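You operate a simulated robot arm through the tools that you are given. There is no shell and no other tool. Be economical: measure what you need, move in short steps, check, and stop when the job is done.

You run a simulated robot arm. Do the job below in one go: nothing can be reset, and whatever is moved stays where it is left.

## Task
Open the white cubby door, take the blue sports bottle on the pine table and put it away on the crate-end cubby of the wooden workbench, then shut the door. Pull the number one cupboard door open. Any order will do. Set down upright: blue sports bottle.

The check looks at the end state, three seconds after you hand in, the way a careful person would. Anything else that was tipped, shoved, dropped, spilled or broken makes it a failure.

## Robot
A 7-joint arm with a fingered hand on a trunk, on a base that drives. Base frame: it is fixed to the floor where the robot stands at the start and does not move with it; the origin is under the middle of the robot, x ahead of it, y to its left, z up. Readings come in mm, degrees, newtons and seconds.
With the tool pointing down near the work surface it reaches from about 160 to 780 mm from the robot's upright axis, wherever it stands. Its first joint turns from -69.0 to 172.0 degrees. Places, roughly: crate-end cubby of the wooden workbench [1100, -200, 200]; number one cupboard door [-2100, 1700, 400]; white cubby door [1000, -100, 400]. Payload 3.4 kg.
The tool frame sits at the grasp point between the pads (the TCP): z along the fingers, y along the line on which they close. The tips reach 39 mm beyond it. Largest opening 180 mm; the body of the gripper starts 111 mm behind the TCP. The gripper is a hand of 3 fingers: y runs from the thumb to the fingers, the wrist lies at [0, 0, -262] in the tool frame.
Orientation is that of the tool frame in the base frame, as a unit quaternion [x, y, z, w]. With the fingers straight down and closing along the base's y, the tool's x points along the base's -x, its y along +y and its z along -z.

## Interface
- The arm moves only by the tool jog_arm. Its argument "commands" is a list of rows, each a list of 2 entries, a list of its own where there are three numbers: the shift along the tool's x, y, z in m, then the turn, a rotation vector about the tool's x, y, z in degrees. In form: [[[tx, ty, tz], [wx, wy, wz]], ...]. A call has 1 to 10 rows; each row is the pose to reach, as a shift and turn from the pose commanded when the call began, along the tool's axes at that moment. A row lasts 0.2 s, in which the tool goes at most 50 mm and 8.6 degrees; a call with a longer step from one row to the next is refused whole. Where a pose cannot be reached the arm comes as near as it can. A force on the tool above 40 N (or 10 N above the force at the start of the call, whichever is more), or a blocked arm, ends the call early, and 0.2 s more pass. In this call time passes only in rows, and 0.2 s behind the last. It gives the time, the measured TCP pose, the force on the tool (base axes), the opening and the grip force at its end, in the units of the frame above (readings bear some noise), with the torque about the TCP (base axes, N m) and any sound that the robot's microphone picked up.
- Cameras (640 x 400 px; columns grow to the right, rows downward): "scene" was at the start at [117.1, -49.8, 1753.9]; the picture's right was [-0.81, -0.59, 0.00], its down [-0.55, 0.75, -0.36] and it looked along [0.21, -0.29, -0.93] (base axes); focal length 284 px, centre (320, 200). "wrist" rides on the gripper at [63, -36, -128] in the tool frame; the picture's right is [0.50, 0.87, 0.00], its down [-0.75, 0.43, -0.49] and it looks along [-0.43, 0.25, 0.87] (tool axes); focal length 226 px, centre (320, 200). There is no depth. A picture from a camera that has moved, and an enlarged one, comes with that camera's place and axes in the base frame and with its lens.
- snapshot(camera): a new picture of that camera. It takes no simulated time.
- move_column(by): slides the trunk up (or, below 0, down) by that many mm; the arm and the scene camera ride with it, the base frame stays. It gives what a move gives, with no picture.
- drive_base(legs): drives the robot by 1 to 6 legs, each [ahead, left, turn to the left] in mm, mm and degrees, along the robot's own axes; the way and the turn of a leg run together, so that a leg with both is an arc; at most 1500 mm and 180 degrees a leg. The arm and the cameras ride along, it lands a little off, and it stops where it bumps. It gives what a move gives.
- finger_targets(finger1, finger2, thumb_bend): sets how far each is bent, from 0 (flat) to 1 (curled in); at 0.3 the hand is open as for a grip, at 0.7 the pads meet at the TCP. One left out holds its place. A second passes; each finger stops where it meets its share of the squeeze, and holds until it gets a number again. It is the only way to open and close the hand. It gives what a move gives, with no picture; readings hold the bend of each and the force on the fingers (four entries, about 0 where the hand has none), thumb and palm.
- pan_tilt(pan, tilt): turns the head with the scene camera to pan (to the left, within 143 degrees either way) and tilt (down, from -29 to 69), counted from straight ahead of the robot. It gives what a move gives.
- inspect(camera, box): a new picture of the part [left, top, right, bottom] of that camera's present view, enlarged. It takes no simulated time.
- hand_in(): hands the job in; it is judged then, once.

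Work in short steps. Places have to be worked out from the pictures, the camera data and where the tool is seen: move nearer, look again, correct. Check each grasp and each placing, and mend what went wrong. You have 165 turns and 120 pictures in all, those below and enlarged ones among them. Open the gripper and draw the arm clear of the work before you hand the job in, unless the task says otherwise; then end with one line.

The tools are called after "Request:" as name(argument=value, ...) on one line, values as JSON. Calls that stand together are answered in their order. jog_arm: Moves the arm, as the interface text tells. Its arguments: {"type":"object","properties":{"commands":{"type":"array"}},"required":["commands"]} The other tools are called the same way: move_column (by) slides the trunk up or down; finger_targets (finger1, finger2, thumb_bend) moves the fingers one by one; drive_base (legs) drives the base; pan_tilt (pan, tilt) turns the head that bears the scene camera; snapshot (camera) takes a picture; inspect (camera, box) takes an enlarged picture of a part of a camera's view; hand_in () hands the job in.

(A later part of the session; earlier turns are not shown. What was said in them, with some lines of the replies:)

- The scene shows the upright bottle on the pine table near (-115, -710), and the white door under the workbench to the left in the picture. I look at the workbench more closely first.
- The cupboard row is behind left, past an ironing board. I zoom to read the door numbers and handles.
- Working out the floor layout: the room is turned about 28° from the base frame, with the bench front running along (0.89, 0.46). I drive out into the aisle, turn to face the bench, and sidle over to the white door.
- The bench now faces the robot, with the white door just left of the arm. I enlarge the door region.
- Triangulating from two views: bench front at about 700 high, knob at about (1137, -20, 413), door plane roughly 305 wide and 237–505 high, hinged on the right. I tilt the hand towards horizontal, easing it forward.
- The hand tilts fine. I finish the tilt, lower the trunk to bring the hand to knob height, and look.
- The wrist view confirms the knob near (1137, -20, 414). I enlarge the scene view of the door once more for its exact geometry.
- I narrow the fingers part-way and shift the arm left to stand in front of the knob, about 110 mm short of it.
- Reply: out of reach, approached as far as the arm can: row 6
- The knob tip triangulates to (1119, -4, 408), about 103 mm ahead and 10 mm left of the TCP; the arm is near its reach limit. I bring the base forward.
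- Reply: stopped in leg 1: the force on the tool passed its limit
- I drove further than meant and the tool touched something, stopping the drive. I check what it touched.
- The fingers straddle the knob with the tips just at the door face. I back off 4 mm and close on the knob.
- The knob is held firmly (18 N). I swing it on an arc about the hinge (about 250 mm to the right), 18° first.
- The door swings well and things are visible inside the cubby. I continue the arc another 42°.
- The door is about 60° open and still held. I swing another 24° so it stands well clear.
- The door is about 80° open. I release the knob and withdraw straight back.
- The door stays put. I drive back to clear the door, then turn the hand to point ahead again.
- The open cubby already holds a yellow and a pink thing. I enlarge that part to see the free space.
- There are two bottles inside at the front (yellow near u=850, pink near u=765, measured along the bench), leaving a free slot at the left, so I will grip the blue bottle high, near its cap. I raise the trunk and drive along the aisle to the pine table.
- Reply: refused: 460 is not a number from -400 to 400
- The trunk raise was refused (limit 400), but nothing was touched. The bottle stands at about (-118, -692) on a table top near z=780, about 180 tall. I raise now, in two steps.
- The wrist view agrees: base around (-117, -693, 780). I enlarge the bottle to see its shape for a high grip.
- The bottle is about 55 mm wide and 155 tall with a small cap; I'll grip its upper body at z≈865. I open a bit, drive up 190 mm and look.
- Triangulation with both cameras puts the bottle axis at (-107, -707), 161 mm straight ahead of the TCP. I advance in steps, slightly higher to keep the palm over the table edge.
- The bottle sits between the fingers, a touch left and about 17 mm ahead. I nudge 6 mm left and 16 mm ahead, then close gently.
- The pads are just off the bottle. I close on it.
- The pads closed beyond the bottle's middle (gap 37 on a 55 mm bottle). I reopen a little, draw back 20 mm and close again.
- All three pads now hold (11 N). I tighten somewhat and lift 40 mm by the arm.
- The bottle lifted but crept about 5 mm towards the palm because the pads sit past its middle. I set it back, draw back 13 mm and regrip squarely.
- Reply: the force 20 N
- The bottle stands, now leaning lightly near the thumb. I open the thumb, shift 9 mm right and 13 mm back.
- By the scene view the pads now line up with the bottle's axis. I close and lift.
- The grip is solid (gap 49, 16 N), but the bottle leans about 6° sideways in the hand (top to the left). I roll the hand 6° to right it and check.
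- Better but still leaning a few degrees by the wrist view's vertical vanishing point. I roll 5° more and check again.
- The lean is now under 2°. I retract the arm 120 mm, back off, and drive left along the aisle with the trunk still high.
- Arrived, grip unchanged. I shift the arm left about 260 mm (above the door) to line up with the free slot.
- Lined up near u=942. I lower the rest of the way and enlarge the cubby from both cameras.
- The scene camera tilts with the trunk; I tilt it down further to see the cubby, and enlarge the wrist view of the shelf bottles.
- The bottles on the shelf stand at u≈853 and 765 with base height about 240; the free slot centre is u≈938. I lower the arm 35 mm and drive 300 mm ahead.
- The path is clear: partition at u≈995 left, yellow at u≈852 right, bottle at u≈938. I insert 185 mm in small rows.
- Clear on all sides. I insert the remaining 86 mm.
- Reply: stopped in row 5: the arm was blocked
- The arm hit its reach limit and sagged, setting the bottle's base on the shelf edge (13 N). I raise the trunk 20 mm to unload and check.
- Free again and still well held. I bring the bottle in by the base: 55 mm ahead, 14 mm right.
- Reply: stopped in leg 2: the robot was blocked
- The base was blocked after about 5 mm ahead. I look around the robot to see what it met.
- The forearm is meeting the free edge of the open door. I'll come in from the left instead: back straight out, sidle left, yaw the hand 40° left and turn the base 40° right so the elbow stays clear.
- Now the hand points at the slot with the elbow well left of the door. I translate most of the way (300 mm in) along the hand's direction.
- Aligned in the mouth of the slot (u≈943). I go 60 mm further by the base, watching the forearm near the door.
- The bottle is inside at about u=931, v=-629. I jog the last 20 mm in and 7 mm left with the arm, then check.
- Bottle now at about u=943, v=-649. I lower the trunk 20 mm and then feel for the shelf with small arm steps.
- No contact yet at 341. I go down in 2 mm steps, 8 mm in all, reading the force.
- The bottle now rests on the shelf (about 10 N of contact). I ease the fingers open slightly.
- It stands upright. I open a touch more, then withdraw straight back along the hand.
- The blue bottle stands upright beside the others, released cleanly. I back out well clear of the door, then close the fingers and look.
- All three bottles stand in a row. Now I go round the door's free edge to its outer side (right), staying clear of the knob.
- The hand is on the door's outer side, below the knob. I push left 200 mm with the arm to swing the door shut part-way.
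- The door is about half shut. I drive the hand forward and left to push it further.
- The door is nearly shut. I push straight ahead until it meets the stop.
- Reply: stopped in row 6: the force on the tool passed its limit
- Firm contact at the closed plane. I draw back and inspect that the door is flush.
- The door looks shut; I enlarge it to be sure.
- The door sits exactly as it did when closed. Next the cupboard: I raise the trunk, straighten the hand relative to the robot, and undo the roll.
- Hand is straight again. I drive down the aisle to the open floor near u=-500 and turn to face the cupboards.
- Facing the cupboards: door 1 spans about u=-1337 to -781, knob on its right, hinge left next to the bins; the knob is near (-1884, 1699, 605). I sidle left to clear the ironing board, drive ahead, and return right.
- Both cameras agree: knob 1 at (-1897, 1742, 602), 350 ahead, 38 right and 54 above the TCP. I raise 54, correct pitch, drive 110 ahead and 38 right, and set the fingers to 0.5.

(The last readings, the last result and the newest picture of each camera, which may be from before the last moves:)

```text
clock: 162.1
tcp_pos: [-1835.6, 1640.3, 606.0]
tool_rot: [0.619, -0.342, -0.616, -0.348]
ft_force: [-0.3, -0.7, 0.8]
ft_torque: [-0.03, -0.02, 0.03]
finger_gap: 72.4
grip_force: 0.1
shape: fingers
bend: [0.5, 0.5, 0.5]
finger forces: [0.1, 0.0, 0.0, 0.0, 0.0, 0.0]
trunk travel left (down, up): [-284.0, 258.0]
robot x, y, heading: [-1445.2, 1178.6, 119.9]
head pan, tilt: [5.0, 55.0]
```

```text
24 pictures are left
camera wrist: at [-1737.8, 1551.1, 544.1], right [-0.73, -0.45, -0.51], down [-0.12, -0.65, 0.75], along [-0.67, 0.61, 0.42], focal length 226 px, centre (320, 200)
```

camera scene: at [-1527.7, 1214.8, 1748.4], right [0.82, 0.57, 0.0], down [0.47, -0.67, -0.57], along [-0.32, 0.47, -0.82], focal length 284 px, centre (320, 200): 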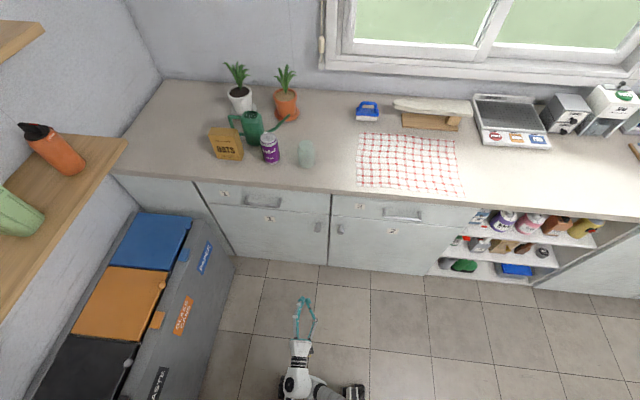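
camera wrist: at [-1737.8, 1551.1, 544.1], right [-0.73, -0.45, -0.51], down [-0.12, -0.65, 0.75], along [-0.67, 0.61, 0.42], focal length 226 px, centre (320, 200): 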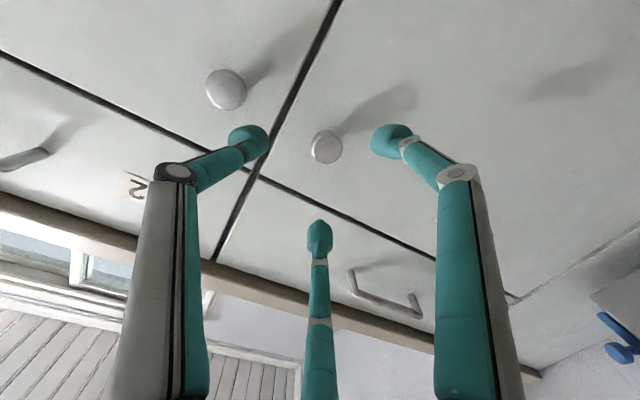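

The knob is 119 mm ahead, 6 mm left. I advance 92 mm, stopping on any touch.

Request:
jog_arm(commands=[[[0.003, 0.006, 0.03], [0, 0, 0]], [[0.003, 0.006, 0.06], [0, 0, 0]], [[0.003, 0.006, 0.075], [0, 0, 0]], [[0.003, 0.006, 0.085], [0, 0, 0]], [[0.003, 0.006, 0.092], [0, 0, 0]]])

Request:
snapshot(camera="wrist")

```text
clock: 163.3
tcp_pos: [-1887.4, 1711.6, 608.3]
tool_rot: [0.618, -0.341, -0.616, -0.35]
ft_force: [-0.1, 0.1, 0.1]
ft_torque: [-0.03, -0.02, -0.03]
finger_gap: 72.6
grip_force: 0.1
shape: fingers
bend: [0.5, 0.5, 0.5]
finger forces: [0.0, 0.0, 0.0, 0.1, 0.0, 0.0]
out of reach, approached as far as the arm can: row 4, 5
trunk travel left (down, up): [-284.0, 258.0]
robot x, y, heading: [-1455.2, 1176.0, 120.2]
head pan, tilt: [5.0, 55.0]
```

```text
23 pictures are left
camera wrist: at [-1790.1, 1621.0, 546.0], right [-0.73, -0.45, -0.51], down [-0.12, -0.65, 0.75], along [-0.67, 0.61, 0.43], focal length 226 px, centre (320, 200)
```

wrist: 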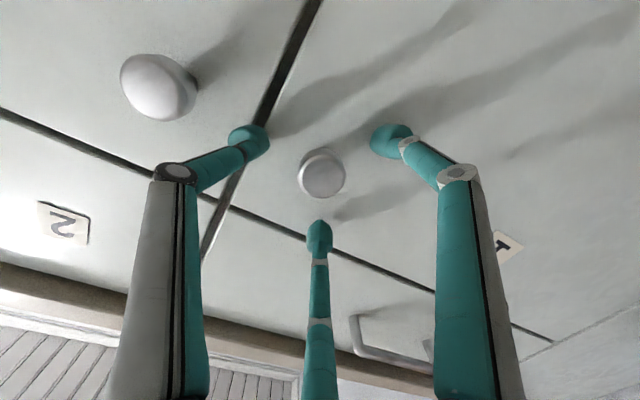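

Reach limit, with the knob about 45 mm ahead of the TCP and centred. I creep the base forward 28 mm.

Request:
drive_base(legs=[[28, 0, 0]])

Request:
snapshot(camera="wrist")

```text
clock: 164.1
tcp_pos: [-1892.9, 1715.2, 604.5]
tool_rot: [0.619, -0.339, -0.616, -0.35]
ft_force: [5.0, -6.7, 1.7]
ft_torque: [0.1, -0.04, -0.55]
finger_gap: 74.1
grip_force: 4.0
shape: fingers
bend: [0.5, 0.5, 0.5]
finger forces: [0.1, 0.1, 0.1, 0.1, 8.7, 0.1]
trunk travel left (down, up): [-284.0, 258.0]
robot x, y, heading: [-1457.2, 1189.1, 119.8]
head pan, tilt: [5.0, 55.0]
stopped in leg 1: the force on the tool passed its limit (the readings are from after the stop); the commanded pose is now the measured one
```

```text
22 pictures are left
camera wrist: at [-1794.7, 1624.0, 543.2], right [-0.73, -0.45, -0.51], down [-0.12, -0.66, 0.74], along [-0.67, 0.61, 0.43], focal length 226 px, centre (320, 200)
```

wrist: 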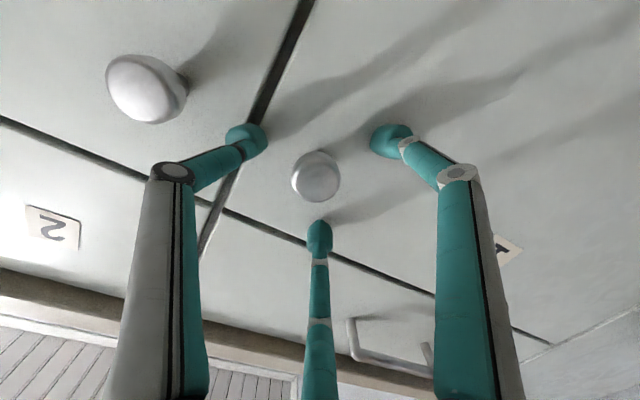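

The thumb tip touches the door face with the knob centred, just as with the first knob. I back off 3 mm and close.

Request:
jog_arm(commands=[[[0, -0.002, -0.003], [0, 0, 0]]])

Request:
finger_targets(finger1=0.8, finger2=0.8, thumb_bend=0.8)

Request:
snapshot(camera="wrist")

```text
clock: 164.5
tcp_pos: [-1889.4, 1714.0, 605.7]
tool_rot: [0.619, -0.339, -0.616, -0.35]
ft_force: [-0.9, -0.1, 1.3]
ft_torque: [-0.02, 0.01, 0.01]
finger_gap: 72.6
grip_force: 0.0
shape: fingers
bend: [0.5, 0.5, 0.5]
finger forces: [0.0, 0.0, 0.0, 0.0, 0.1, 0.0]
trunk travel left (down, up): [-284.0, 258.0]
robot x, y, heading: [-1458.6, 1189.4, 120.3]
head pan, tilt: [5.0, 55.0]
```

```text
clock: 165.5
tcp_pos: [-1888.7, 1714.2, 605.3]
tool_rot: [0.619, -0.339, -0.616, -0.35]
ft_force: [8.8, 4.5, 0.3]
ft_torque: [0.03, -0.07, -0.18]
finger_gap: 8.8
grip_force: 18.1
shape: fingers
bend: [0.71, 0.72, 0.72]
finger forces: [9.8, 8.5, 0.1, 0.1, 18.1, 0.0]
trunk travel left (down, up): [-284.0, 258.0]
robot x, y, heading: [-1455.0, 1189.8, 120.1]
head pan, tilt: [5.0, 55.0]
```

```text
21 pictures are left
camera wrist: at [-1791.0, 1624.4, 543.5], right [-0.73, -0.45, -0.51], down [-0.12, -0.66, 0.74], along [-0.67, 0.61, 0.43], focal length 226 px, centre (320, 200)
```

wrist: 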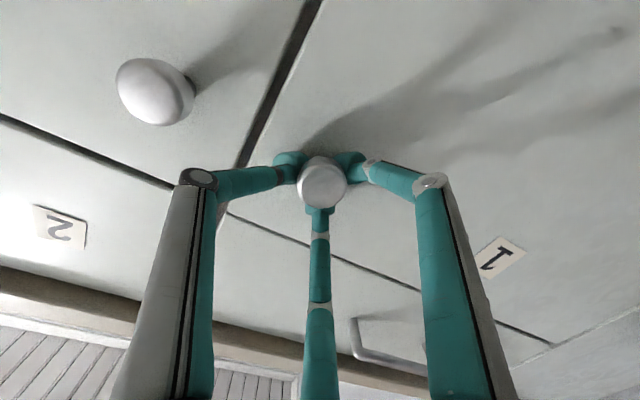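

The pads hold behind the knob's head (18 N). I swing on an arc about the left hinge (radius about 505 mm), first 15°.

Request:
jog_arm(commands=[[[0, 0.0045, -0.0262], [3, 0, 0]], [[0, 0.0104, -0.0521], [6, 0, 0]], [[0, 0.0177, -0.0776], [9, 0, 0]], [[0, 0.0263, -0.1028], [12, 0, 0]], [[0, 0.0361, -0.1274], [15, 0, 0]]])

Request:
snapshot(camera="scene")

```text
clock: 166.7
tcp_pos: [-1863.1, 1591.5, 614.4]
tool_rot: [-0.561, 0.42, 0.577, 0.42]
ft_force: [7.4, 1.6, 2.7]
ft_torque: [0.06, -0.05, -0.1]
finger_gap: 1.1
grip_force: 7.5
shape: fingers
bend: [0.71, 0.74, 0.74]
finger forces: [0.0, 0.0, 0.0, 0.0, 14.9, 0.0]
out of reach, approached as far as the arm can: row 5
trunk travel left (down, up): [-284.0, 258.0]
robot x, y, heading: [-1457.7, 1194.1, 120.0]
head pan, tilt: [5.0, 55.0]
```

```text
20 pictures are left
camera scene: at [-1526.7, 1293.6, 1804.8], right [0.82, 0.57, 0.0], down [0.47, -0.67, -0.57], along [-0.33, 0.47, -0.82], focal length 284 px, centre (320, 200)
```

scene: 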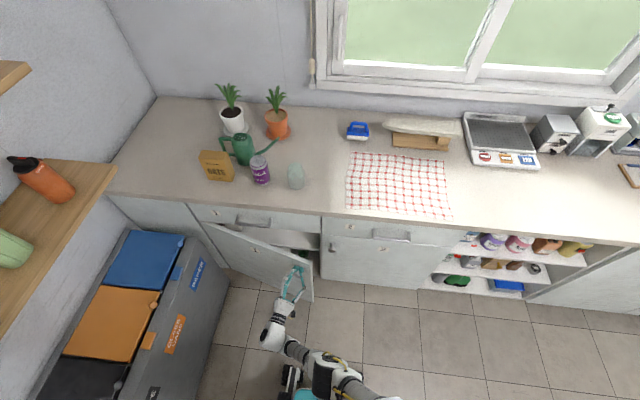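

The door is open about 14° and the hand has slipped off the knob at its reach limit. I'll hook the free edge from behind instead: open, back off, close the fist, and shift the base right.

Request:
finger_targets(finger1=0.5, finger2=0.5, thumb_bend=0.5)

Request:
jog_arm(commands=[[[0, 0, -0.03], [0, 0, 0]], [[0, 0, -0.06], [0, 0, 0]], [[0, 0, -0.09], [0, 0, 0]], [[0, 0, -0.12], [0, 0, 0]]])

Request:
drive_base(legs=[[-30, -150, 0]])

Request:
finger_targets(finger1=0.7, finger2=0.7, thumb_bend=0.7)

Request:
jog_arm(commands=[[[0, 0, 0], [-7.75, 0, 0]], [[0, 0, 0], [-15.5, 0, 0]], [[0, 0, 0], [-23.25, 0, 0]], [[0, 0, 0], [-31, 0, 0]], [[0, 0, 0], [-38.75, 0, 0]], [[0, 0, 0], [-46.5, 0, 0]], [[0, 0, 0], [-54.25, 0, 0]], [[0, 0, 0], [-62, 0, 0]]])

Request:
snapshot(camera="scene")

Request:
snapshot(camera="wrist")

```text
clock: 167.7
tcp_pos: [-1863.1, 1589.2, 615.3]
tool_rot: [-0.563, 0.419, 0.578, 0.417]
ft_force: [-0.1, -0.1, 0.4]
ft_torque: [-0.02, -0.02, 0.01]
finger_gap: 72.2
grip_force: 0.1
shape: fingers
bend: [0.5, 0.5, 0.5]
finger forces: [0.0, 0.1, 0.1, 0.0, 0.0, 0.1]
trunk travel left (down, up): [-284.0, 258.0]
robot x, y, heading: [-1458.2, 1192.8, 120.1]
head pan, tilt: [5.0, 55.0]
```

```text
clock: 168.7
tcp_pos: [-1819.8, 1469.9, 605.5]
tool_rot: [0.567, -0.418, -0.566, -0.429]
ft_force: [-0.1, 0.0, 0.2]
ft_torque: [0.01, -0.02, -0.01]
finger_gap: 72.4
grip_force: 0.0
shape: fingers
bend: [0.5, 0.5, 0.5]
finger forces: [0.1, 0.0, 0.1, 0.1, 0.0, 0.0]
trunk travel left (down, up): [-284.0, 258.0]
robot x, y, heading: [-1459.2, 1194.0, 119.9]
head pan, tilt: [5.0, 55.0]
```

```text
clock: 170.1
tcp_pos: [-1677.4, 1517.6, 604.3]
tool_rot: [0.567, -0.416, -0.566, -0.43]
ft_force: [0.1, -1.4, 0.4]
ft_torque: [-0.02, -0.04, -0.08]
finger_gap: 72.2
grip_force: 0.1
shape: fingers
bend: [0.5, 0.5, 0.5]
finger forces: [0.1, 0.0, 0.0, 0.0, 0.0, 0.0]
trunk travel left (down, up): [-284.0, 258.0]
robot x, y, heading: [-1312.8, 1240.8, 120.1]
head pan, tilt: [5.0, 55.0]
```

```text
clock: 171.1
tcp_pos: [-1666.7, 1524.0, 607.7]
tool_rot: [-0.565, 0.421, 0.569, 0.424]
ft_force: [0.2, 0.5, 0.6]
ft_torque: [-0.02, 0.0, 0.03]
finger_gap: 0.0
grip_force: 0.1
shape: fingers
bend: [0.7, 0.7, 0.7]
finger forces: [0.1, 0.0, 0.0, 0.0, 0.0, 0.1]
trunk travel left (down, up): [-284.0, 258.0]
robot x, y, heading: [-1312.8, 1243.0, 120.1]
head pan, tilt: [5.0, 55.0]
```

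```text
clock: 172.9
tcp_pos: [-1675.2, 1519.2, 605.4]
tool_rot: [0.705, -0.066, -0.702, -0.073]
ft_force: [0.2, 0.0, 0.3]
ft_torque: [0.0, -0.04, -0.04]
finger_gap: 0.2
grip_force: 0.0
shape: fingers
bend: [0.7, 0.7, 0.7]
finger forces: [0.0, 0.1, 0.0, 0.1, 0.0, 0.0]
trunk travel left (down, up): [-284.0, 258.0]
robot x, y, heading: [-1315.8, 1238.6, 119.8]
head pan, tilt: [5.0, 55.0]
```

```text
19 pictures are left
camera scene: at [-1377.2, 1347.4, 1804.6], right [0.82, 0.57, 0.0], down [0.47, -0.67, -0.57], along [-0.33, 0.47, -0.82], focal length 284 px, centre (320, 200)
```

scene: 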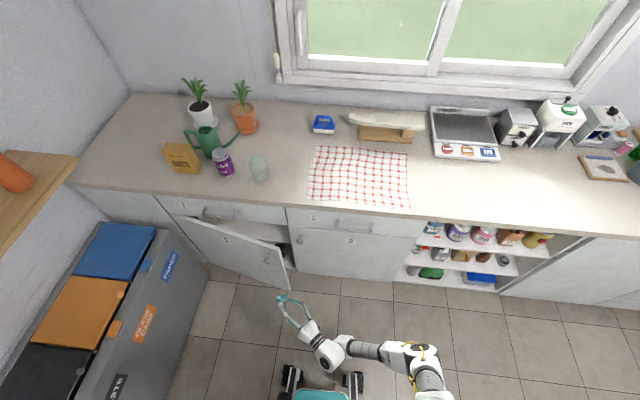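

```text
18 pictures are left
camera wrist: at [-1542.5, 1530.3, 545.1], right [-0.17, -0.84, -0.51], down [0.39, -0.53, 0.75], along [-0.9, -0.08, 0.42], focal length 226 px, centre (320, 200)
```

wrist: 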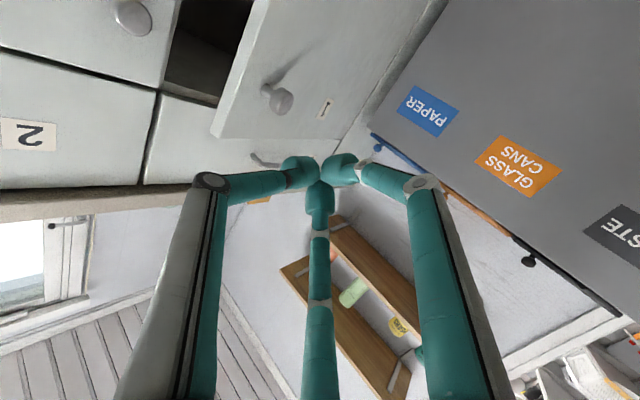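

The door stands about 9° open with an 80 mm gap. A better way: grasp the door's edge itself, below the knob, thumb inside and fingers outside. I lower to z≈450, shift right 110, and turn the hand 28° further left.

Request:
move_column(by=-155)

Request:
drive_base(legs=[[0, -110, 0]])

Request:
jog_arm(commands=[[[0, 0, 0], [-7, 0, 0]], [[0, 0, 0], [-14, 0, 0]], [[0, 0, 0], [-21, 0, 0]], [[0, 0, 0], [-28, 0, 0]]])

Request:
finger_targets(finger1=0.45, finger2=0.45, thumb_bend=0.5)

Request:
snapshot(camera="wrist")

Request:
snapshot(camera="scene")

```text
clock: 174.7
tcp_pos: [-1673.1, 1519.5, 452.1]
tool_rot: [0.704, -0.066, -0.703, -0.074]
ft_force: [-0.7, -0.4, 0.1]
ft_torque: [-0.01, -0.01, 0.04]
finger_gap: 0.0
grip_force: 0.0
shape: fingers
bend: [0.7, 0.7, 0.7]
finger forces: [0.0, 0.1, 0.0, 0.0, 0.1, 0.1]
trunk travel left (down, up): [-129.0, 413.0]
robot x, y, heading: [-1314.9, 1244.3, 120.0]
head pan, tilt: [5.0, 55.0]
```

```text
clock: 175.9
tcp_pos: [-1587.1, 1570.3, 447.8]
tool_rot: [0.709, -0.065, -0.698, -0.077]
ft_force: [0.0, -0.4, -0.7]
ft_torque: [-0.01, -0.02, -0.02]
finger_gap: 0.1
grip_force: 0.0
shape: fingers
bend: [0.7, 0.7, 0.7]
finger forces: [0.0, 0.0, 0.1, 0.0, 0.0, 0.0]
trunk travel left (down, up): [-129.0, 413.0]
robot x, y, heading: [-1219.0, 1293.9, 119.7]
head pan, tilt: [5.0, 55.0]
```

```text
clock: 176.9
tcp_pos: [-1572.9, 1577.3, 455.0]
tool_rot: [-0.696, -0.103, 0.703, -0.1]
ft_force: [-0.6, -0.6, -1.1]
ft_torque: [-0.01, 0.05, 0.02]
finger_gap: 0.0
grip_force: 0.0
shape: fingers
bend: [0.7, 0.7, 0.7]
finger forces: [0.0, 0.0, 0.0, 0.0, 0.0, 0.0]
trunk travel left (down, up): [-129.0, 413.0]
robot x, y, heading: [-1221.3, 1295.9, 119.9]
head pan, tilt: [5.0, 55.0]
```

```text
clock: 177.9
tcp_pos: [-1582.9, 1571.1, 452.8]
tool_rot: [0.701, 0.105, -0.698, 0.099]
ft_force: [-1.4, 0.6, -0.1]
ft_torque: [0.0, -0.01, -0.02]
finger_gap: 82.5
grip_force: 0.0
shape: fingers
bend: [0.45, 0.45, 0.5]
finger forces: [0.0, 0.0, 0.0, 0.0, 0.0, 0.0]
trunk travel left (down, up): [-129.0, 413.0]
robot x, y, heading: [-1220.9, 1289.5, 119.5]
head pan, tilt: [5.0, 55.0]
```

```text
17 pictures are left
camera wrist: at [-1472.3, 1642.6, 391.5], right [0.25, -0.82, -0.51], down [0.59, -0.28, 0.75], along [-0.77, -0.49, 0.42], focal length 226 px, centre (320, 200)
```

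wrist: 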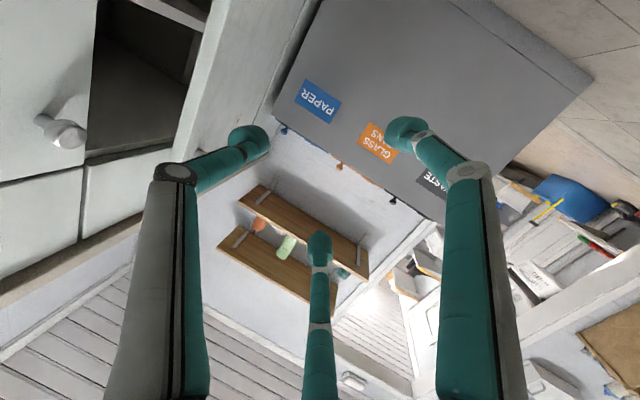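

```text
16 pictures are left
camera scene: at [-1390.5, 1571.9, 1628.9], right [0.82, 0.57, 0.0], down [0.47, -0.67, -0.57], along [-0.33, 0.47, -0.82], focal length 284 px, centre (320, 200)
```

scene: 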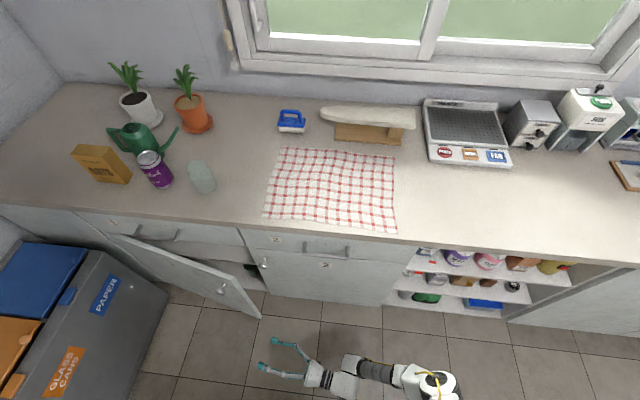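

The door edge is at about (u -795, v 2350), open roughly 12°. I move the hand 173 mm toward the cabinet, staying to the right of the edge.

Request:
jog_arm(commands=[[[0, -0.035, 0], [0, 0, 0]], [[0, -0.07, 0], [0, 0, 0]], [[0, -0.105, 0.005], [0, 0, 0]], [[0, -0.14, 0.01], [0, 0, 0]], [[0, -0.173, 0.015], [0, 0, 0]]])

Request:
snapshot(camera="wrist")

Request:
inspect(camera="scene", box=[160, 230, 400, 400])

```text
clock: 179.1
tcp_pos: [-1642.3, 1734.3, 454.5]
tool_rot: [-0.699, -0.105, 0.7, -0.098]
ft_force: [-0.3, -0.1, -0.1]
ft_torque: [-0.01, 0.05, -0.01]
finger_gap: 82.4
grip_force: 0.1
shape: fingers
bend: [0.45, 0.45, 0.5]
finger forces: [0.0, 0.0, 0.0, 0.1, 0.0, 0.0]
trunk travel left (down, up): [-129.0, 413.0]
robot x, y, heading: [-1222.0, 1291.9, 119.9]
head pan, tilt: [5.0, 55.0]
```

```text
15 pictures are left
camera wrist: at [-1530.8, 1806.1, 392.1], right [0.25, -0.83, -0.51], down [0.6, -0.28, 0.75], along [-0.76, -0.49, 0.42], focal length 226 px, centre (320, 200)
```

wrist: 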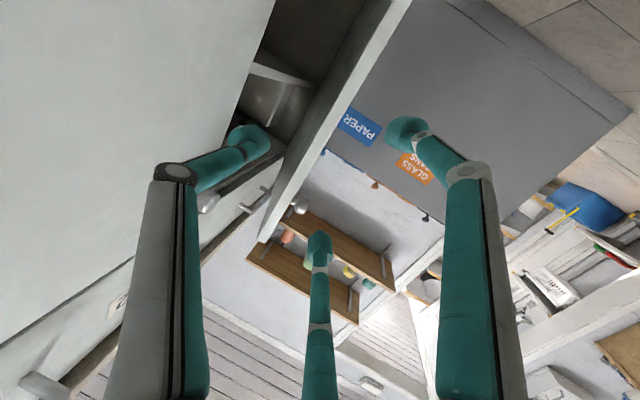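

```text
2.35 times, centred on (280, 315) of scene
camera zoom: at [-1386.4, 1575.7, 1628.6], right [0.82, 0.57, 0.0], down [0.47, -0.68, -0.57], along [-0.33, 0.47, -0.82], focal length 669 px, centre (414, -71)
```

zoom: 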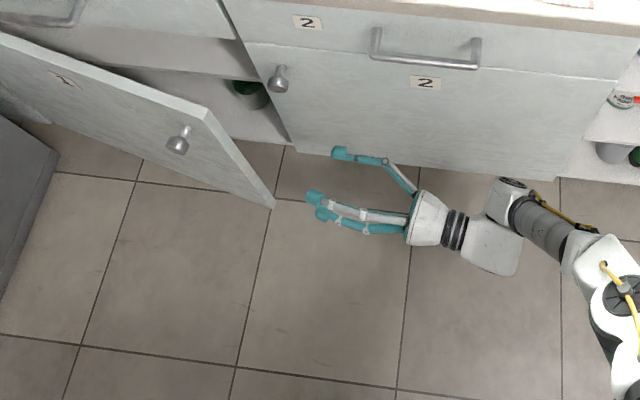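

The door edge lies right between thumb and fingers. I advance 185 mm along the door's plane.

Request:
jog_arm(commands=[[[0, 0.004, 0.04], [0, 0, 0]], [[0, 0.008, 0.08], [0, 0, 0]], [[0, 0.008, 0.12], [0, 0, 0]], [[0, 0.008, 0.15], [0, 0, 0]], [[0, 0.008, 0.17], [0, 0, 0]], [[0, 0.008, 0.185], [0, 0, 0]]])

Request:
snapshot(camera="wrist")

Request:
inspect(camera="scene", box=[160, 230, 400, 400])

```text
clock: 180.5
tcp_pos: [-1788.1, 1676.7, 468.0]
tool_rot: [-0.7, -0.104, 0.7, -0.098]
ft_force: [-0.8, 1.1, -0.2]
ft_torque: [-0.04, 0.02, 0.0]
finger_gap: 82.4
grip_force: 0.0
shape: fingers
bend: [0.45, 0.45, 0.5]
finger forces: [0.1, 0.1, 0.1, 0.1, 0.0, 0.0]
out of reach, approached as far as the arm can: row 4, 5, 6
trunk travel left (down, up): [-129.0, 413.0]
robot x, y, heading: [-1220.5, 1291.2, 119.8]
head pan, tilt: [5.0, 55.0]
```

```text
13 pictures are left
camera wrist: at [-1677.8, 1748.6, 406.2], right [0.25, -0.83, -0.51], down [0.6, -0.28, 0.75], along [-0.76, -0.49, 0.42], focal length 226 px, centre (320, 200)
```

wrist: 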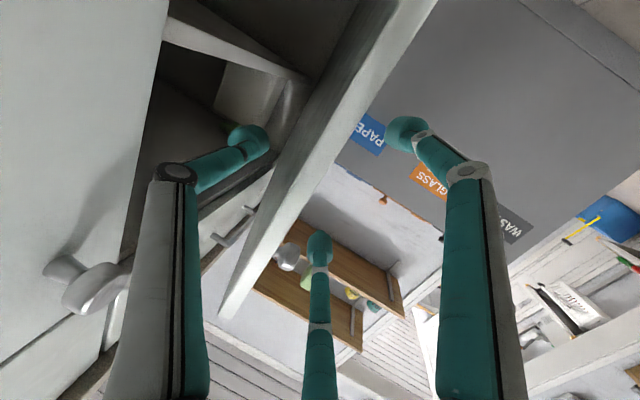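

```text
2.35 times, centred on (280, 315) of scene
camera zoom: at [-1389.6, 1573.5, 1628.7], right [0.82, 0.57, 0.0], down [0.47, -0.68, -0.57], along [-0.33, 0.47, -0.82], focal length 669 px, centre (414, -71)
```

zoom: 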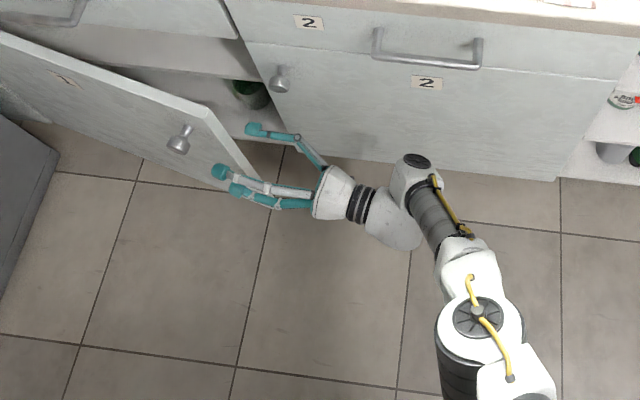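

Thumb is inside, fingers outside the door's edge. The arm is at its limit, so I slide the base 45 mm left, then clamp the panel gently.

Request:
drive_base(legs=[[0, 45, 0]])

Request:
finger_targets(finger1=0.6, finger2=0.6, thumb_bend=0.62)

Request:
inspect(camera="scene", box=[160, 230, 400, 400])

```text
clock: 181.4
tcp_pos: [-1812.4, 1666.3, 472.8]
tool_rot: [-0.694, -0.1, 0.706, -0.099]
ft_force: [0.4, 1.0, -1.2]
ft_torque: [-0.02, 0.05, 0.05]
finger_gap: 82.8
grip_force: 0.1
shape: fingers
bend: [0.45, 0.45, 0.5]
finger forces: [0.1, 0.0, 0.0, 0.0, 0.1, 0.0]
trunk travel left (down, up): [-129.0, 413.0]
robot x, y, heading: [-1254.8, 1272.6, 119.9]
head pan, tilt: [5.0, 55.0]
```

```text
clock: 182.4
tcp_pos: [-1821.5, 1659.9, 466.3]
tool_rot: [0.7, 0.106, -0.699, 0.097]
ft_force: [0.3, 0.1, 0.4]
ft_torque: [-0.02, 0.03, -0.08]
finger_gap: 30.4
grip_force: 0.3
shape: fingers
bend: [0.6, 0.6, 0.62]
finger forces: [0.0, 0.1, 0.0, 0.0, 0.5, 0.0]
trunk travel left (down, up): [-129.0, 413.0]
robot x, y, heading: [-1254.2, 1273.0, 119.6]
head pan, tilt: [5.0, 55.0]
```

```text
2.35 times, centred on (280, 315) of scene
camera zoom: at [-1423.1, 1554.4, 1628.7], right [0.82, 0.57, 0.0], down [0.47, -0.68, -0.57], along [-0.33, 0.47, -0.82], focal length 669 px, centre (414, -71)
```

zoom: 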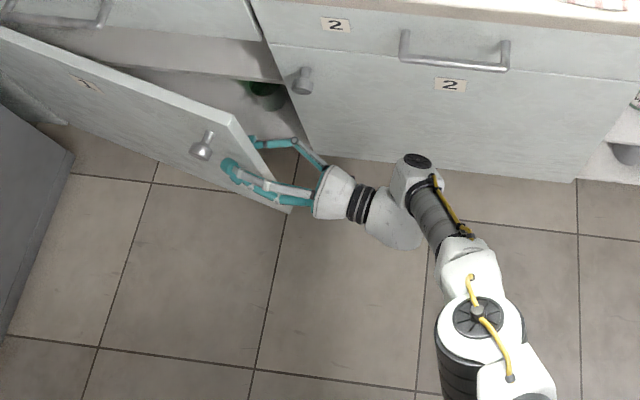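

The edge is hooked between thumb and fingers. I swing it open on its arc by 27° with the arm.

Request:
jog_arm(commands=[[[0, 0.0435, 0.0022], [4.5, 0, 0]], [[0, 0.0867, 0.0078], [9, 0, 0]], [[0, 0.1293, 0.0167], [13.5, 0, 0]], [[0, 0.171, 0.029], [18, 0, 0]], [[0, 0.2117, 0.0445], [22.5, 0, 0]], [[0, 0.251, 0.063], [27, 0, 0]]])

Request:
snapshot(camera="scene")

```text
clock: 183.8
tcp_pos: [-1807.2, 1403.4, 466.8]
tool_rot: [-0.702, 0.062, 0.705, 0.07]
ft_force: [0.4, -0.3, 0.3]
ft_torque: [0.01, 0.01, 0.05]
finger_gap: 30.7
grip_force: 0.1
shape: fingers
bend: [0.6, 0.6, 0.62]
finger forces: [0.1, 0.0, 0.0, 0.0, 0.1, 0.0]
trunk travel left (down, up): [-129.0, 413.0]
robot x, y, heading: [-1252.6, 1273.4, 119.8]
head pan, tilt: [5.0, 55.0]
```

```text
10 pictures are left
camera scene: at [-1419.4, 1552.4, 1629.5], right [0.82, 0.57, 0.0], down [0.47, -0.67, -0.57], along [-0.33, 0.47, -0.82], focal length 284 px, centre (320, 200)
```

scene: 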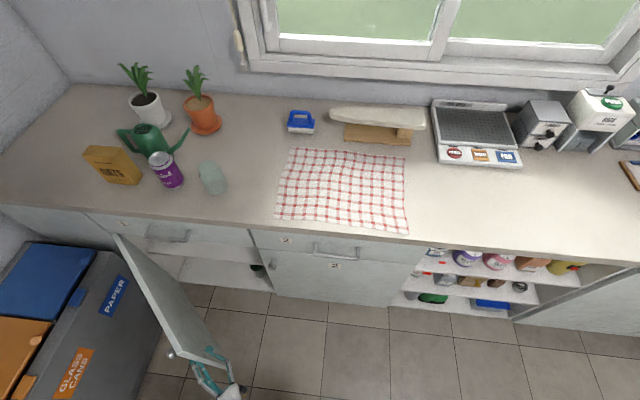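

The door is now about 40° open. I continue the same arc another 27°.

Request:
jog_arm(commands=[[[0, 0.0435, 0.0022], [4.5, 0, 0]], [[0, 0.0867, 0.0078], [9, 0, 0]], [[0, 0.1293, 0.0167], [13.5, 0, 0]], [[0, 0.171, 0.029], [18, 0, 0]], [[0, 0.2117, 0.0445], [22.5, 0, 0]], [[0, 0.251, 0.063], [27, 0, 0]]])

Request:
pan_tilt(pan=15, tilt=65)

Request:
snapshot(camera="scene")

```text
clock: 185.0
tcp_pos: [-1800.0, 1366.0, 548.6]
tool_rot: [-0.638, 0.142, 0.723, 0.223]
ft_force: [-0.4, 0.2, 0.1]
ft_torque: [0.01, -0.03, -0.02]
finger_gap: 30.0
grip_force: 0.0
shape: fingers
bend: [0.6, 0.6, 0.62]
finger forces: [0.0, 0.0, 0.0, 0.0, 0.0, 0.1]
out of reach, approached as far as the arm can: row 2, 3, 4, 5, 6
trunk travel left (down, up): [-129.0, 413.0]
robot x, y, heading: [-1256.8, 1274.9, 119.8]
head pan, tilt: [5.0, 55.0]
stopped in row 6: the arm was blocked; the commanded pose is now the measured one
```

```text
clock: 185.7
tcp_pos: [-1800.6, 1366.2, 548.5]
tool_rot: [-0.638, 0.143, 0.723, 0.224]
ft_force: [0.7, 0.3, 0.6]
ft_torque: [0.02, 0.01, -0.01]
finger_gap: 29.9
grip_force: 0.0
shape: fingers
bend: [0.6, 0.6, 0.62]
finger forces: [0.1, 0.1, 0.1, 0.0, 0.0, 0.0]
trunk travel left (down, up): [-129.0, 413.0]
robot x, y, heading: [-1256.4, 1272.6, 119.9]
head pan, tilt: [15.0, 65.0]
```

```text
9 pictures are left
camera scene: at [-1417.4, 1533.6, 1620.2], right [0.71, 0.7, 0.0], down [0.64, -0.64, -0.42], along [-0.3, 0.3, -0.91], focal length 284 px, centre (320, 200)
```

scene: 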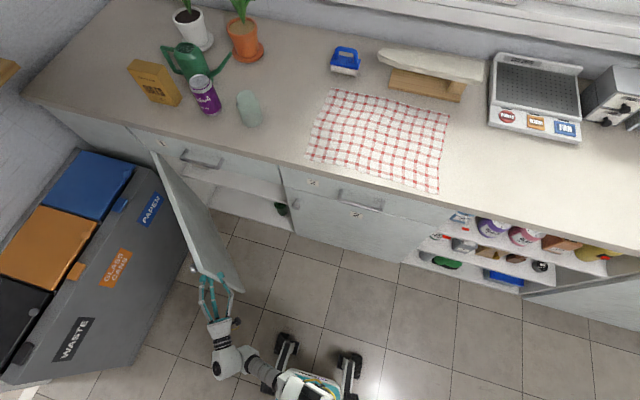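

The door is about 50° open and the arm is at a limit. I carry it further with the base: 120 mm left and 80 mm back along its arc.

Request:
drive_base(legs=[[-80, 120, 0]])

Request:
snapshot(camera="scene")

```text
clock: 187.1
tcp_pos: [-1863.4, 1235.1, 547.0]
tool_rot: [-0.638, 0.143, 0.723, 0.224]
ft_force: [0.0, 0.7, 0.3]
ft_torque: [0.02, 0.05, 0.01]
finger_gap: 30.9
grip_force: 0.4
shape: fingers
bend: [0.6, 0.6, 0.62]
finger forces: [0.0, 0.0, 0.1, 0.1, 0.4, 0.1]
trunk travel left (down, up): [-129.0, 413.0]
robot x, y, heading: [-1322.9, 1146.1, 120.0]
head pan, tilt: [15.0, 65.0]
```

```text
8 pictures are left
camera scene: at [-1476.9, 1406.8, 1619.8], right [0.71, 0.71, -0.01], down [0.64, -0.64, -0.42], along [-0.3, 0.3, -0.91], focal length 284 px, centre (320, 200)
```

scene: 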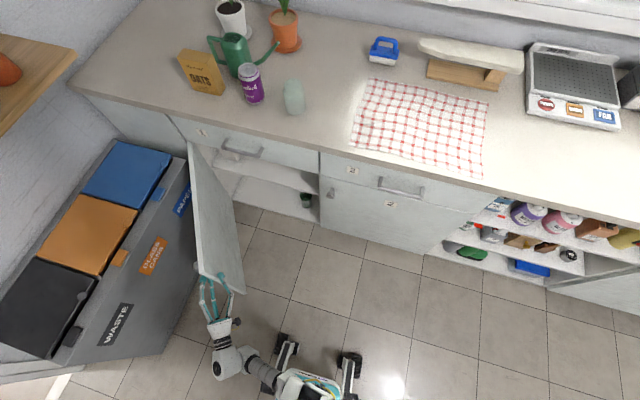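

About 58° open by the tool's position. One more nudge the same way, to roughly 70°.

Request:
drive_base(legs=[[-40, 100, 0]])

Request:
snapshot(camera="scene")

```text
clock: 188.2
tcp_pos: [-1923.1, 1154.5, 549.5]
tool_rot: [-0.636, 0.144, 0.725, 0.222]
ft_force: [1.8, 1.0, 0.3]
ft_torque: [0.08, 0.1, 0.05]
finger_gap: 32.3
grip_force: 0.8
shape: fingers
bend: [0.6, 0.6, 0.61]
finger forces: [0.1, 0.0, 0.0, 0.0, 1.8, 0.1]
trunk travel left (down, up): [-129.0, 413.0]
robot x, y, heading: [-1383.5, 1061.8, 119.9]
head pan, tilt: [15.0, 65.0]
```

```text
7 pictures are left
camera scene: at [-1528.8, 1332.1, 1618.3], right [0.71, 0.7, -0.02], down [0.63, -0.65, -0.43], along [-0.31, 0.29, -0.9], focal length 284 px, centre (320, 200)
```

scene: 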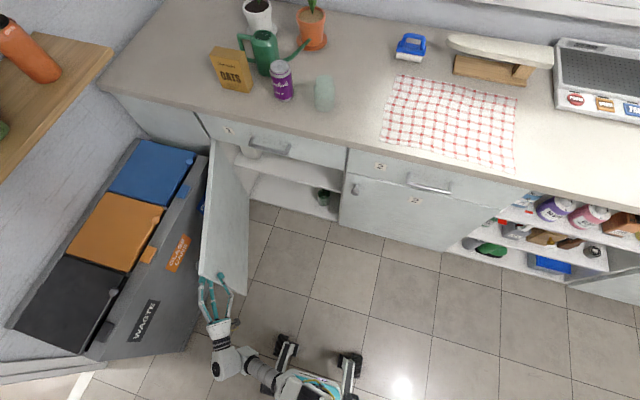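

The door stands about 70° open. I open the fingers and withdraw straight back, then back the base off.

Request:
finger_targets(finger1=0.45, finger2=0.45, thumb_bend=0.5)

Request:
jog_arm(commands=[[[0, 0, -0.03], [0, 0, 0]], [[0, 0, -0.06], [0, 0, 0]], [[0, 0, -0.09], [0, 0, 0]], [[0, 0, -0.12], [0, 0, 0]]])

Request:
snapshot(camera="scene")

```text
clock: 189.2
tcp_pos: [-1936.8, 1146.8, 543.0]
tool_rot: [-0.64, 0.139, 0.721, 0.227]
ft_force: [-0.5, -0.4, 0.8]
ft_torque: [0.01, -0.01, 0.0]
finger_gap: 82.6
grip_force: 0.0
shape: fingers
bend: [0.45, 0.45, 0.5]
finger forces: [0.0, 0.0, 0.0, 0.0, 0.1, 0.0]
trunk travel left (down, up): [-129.0, 413.0]
robot x, y, heading: [-1386.3, 1062.2, 119.7]
head pan, tilt: [15.0, 65.0]
```

```text
clock: 190.2
tcp_pos: [-1919.4, 1115.5, 651.4]
tool_rot: [-0.56, 0.159, 0.782, 0.223]
ft_force: [1.0, 0.2, -0.1]
ft_torque: [0.0, -0.02, -0.03]
finger_gap: 82.5
grip_force: 0.0
shape: fingers
bend: [0.45, 0.45, 0.5]
finger forces: [0.0, 0.0, 0.0, 0.0, 0.0, 0.0]
trunk travel left (down, up): [-129.0, 413.0]
robot x, y, heading: [-1382.0, 1062.9, 120.0]
head pan, tilt: [15.0, 65.0]
stopped in row 4: the arm was blocked; the commanded pose is now the measured one
```

```text
6 pictures are left
camera scene: at [-1541.7, 1320.1, 1621.7], right [0.71, 0.7, -0.01], down [0.64, -0.64, -0.42], along [-0.3, 0.3, -0.91], focal length 284 px, centre (320, 200)
```

scene: 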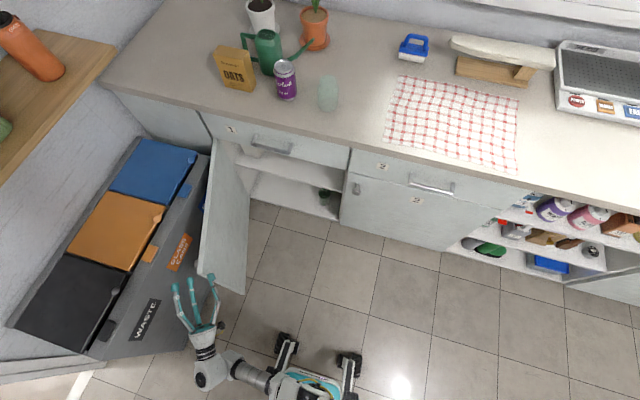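

The arm cannot retract further, so I draw off with the base along the door's line.

Request:
drive_base(legs=[[-260, -70, 0]])

Request:
pan_tilt(pan=15, tilt=50)

Request:
snapshot(camera="scene")

```text
clock: 192.2
tcp_pos: [-1731.4, 924.1, 650.0]
tool_rot: [-0.56, 0.158, 0.781, 0.226]
ft_force: [0.3, 0.2, 0.2]
ft_torque: [-0.01, -0.02, -0.02]
finger_gap: 82.7
grip_force: 0.1
shape: fingers
bend: [0.45, 0.45, 0.5]
finger forces: [0.1, 0.0, 0.0, 0.0, 0.0, 0.0]
trunk travel left (down, up): [-129.0, 413.0]
robot x, y, heading: [-1189.1, 870.5, 119.8]
head pan, tilt: [15.0, 65.0]
```

```text
clock: 192.9
tcp_pos: [-1732.4, 922.2, 653.7]
tool_rot: [-0.558, 0.159, 0.783, 0.224]
ft_force: [-0.5, 0.6, -0.4]
ft_torque: [-0.01, 0.0, 0.04]
finger_gap: 82.0
grip_force: 0.1
shape: fingers
bend: [0.45, 0.45, 0.5]
finger forces: [0.1, 0.1, 0.1, 0.1, 0.0, 0.1]
trunk travel left (down, up): [-129.0, 413.0]
robot x, y, heading: [-1192.8, 871.4, 120.2]
head pan, tilt: [15.0, 50.0]
```

```text
5 pictures are left
camera scene: at [-1365.6, 1140.3, 1639.0], right [0.71, 0.7, 0.0], down [0.54, -0.55, -0.64], along [-0.45, 0.45, -0.77], focal length 284 px, centre (320, 200)
```

scene: 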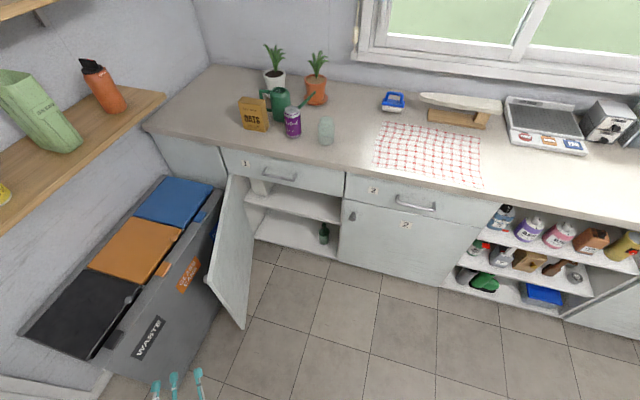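

The cupboard door stays wide open and the hand is clear. I open the hand fully and take a last look toward the ironing board and the bench.

Request:
finger_targets(finger1=0.3, finger2=0.3, thumb_bend=0.3)

Request:
pan_tilt(pan=-125, tilt=30)

Request:
snapshot(camera="scene")

```text
clock: 193.9
tcp_pos: [-1730.1, 923.3, 653.1]
tool_rot: [-0.558, 0.16, 0.783, 0.224]
ft_force: [0.4, 0.3, -0.7]
ft_torque: [0.01, 0.0, -0.01]
finger_gap: 151.6
grip_force: 0.1
shape: fingers
bend: [0.3, 0.3, 0.3]
finger forces: [0.0, 0.1, 0.1, 0.0, 0.1, 0.0]
trunk travel left (down, up): [-129.0, 413.0]
robot x, y, heading: [-1190.7, 869.4, 119.8]
head pan, tilt: [15.0, 50.0]
```

```text
clock: 196.2
tcp_pos: [-1732.3, 923.7, 654.4]
tool_rot: [-0.557, 0.16, 0.783, 0.225]
ft_force: [-0.3, -0.1, 1.0]
ft_torque: [0.02, -0.02, -0.01]
finger_gap: 151.7
grip_force: 0.1
shape: fingers
bend: [0.3, 0.3, 0.3]
finger forces: [0.0, 0.0, 0.0, 0.0, 0.0, 0.0]
trunk travel left (down, up): [-129.0, 413.0]
robot x, y, heading: [-1193.9, 870.9, 119.6]
head pan, tilt: [-125.0, 30.0]
```

```text
4 pictures are left
camera scene: at [-1222.6, 1077.6, 1667.9], right [-0.09, -1.0, 0.0], down [-0.5, 0.04, -0.86], along [0.86, -0.08, -0.5], focal length 284 px, centre (320, 200)
```

scene: 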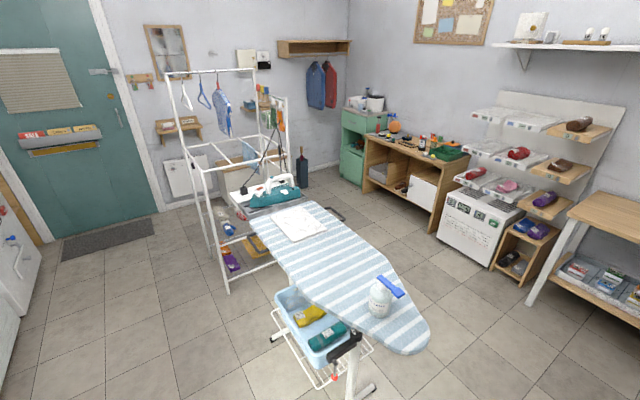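

Everything else stands as it was, the white cubby door is shut and the cupboard door is open. I hand in.

Request:
hand_in()

```text
The job is handed in.
```

The blue sports bottle stands upright in the crate-end cubby with the white door shut, and the number one cupboard door is open about 70°. I saw nothing else tipped or moved.
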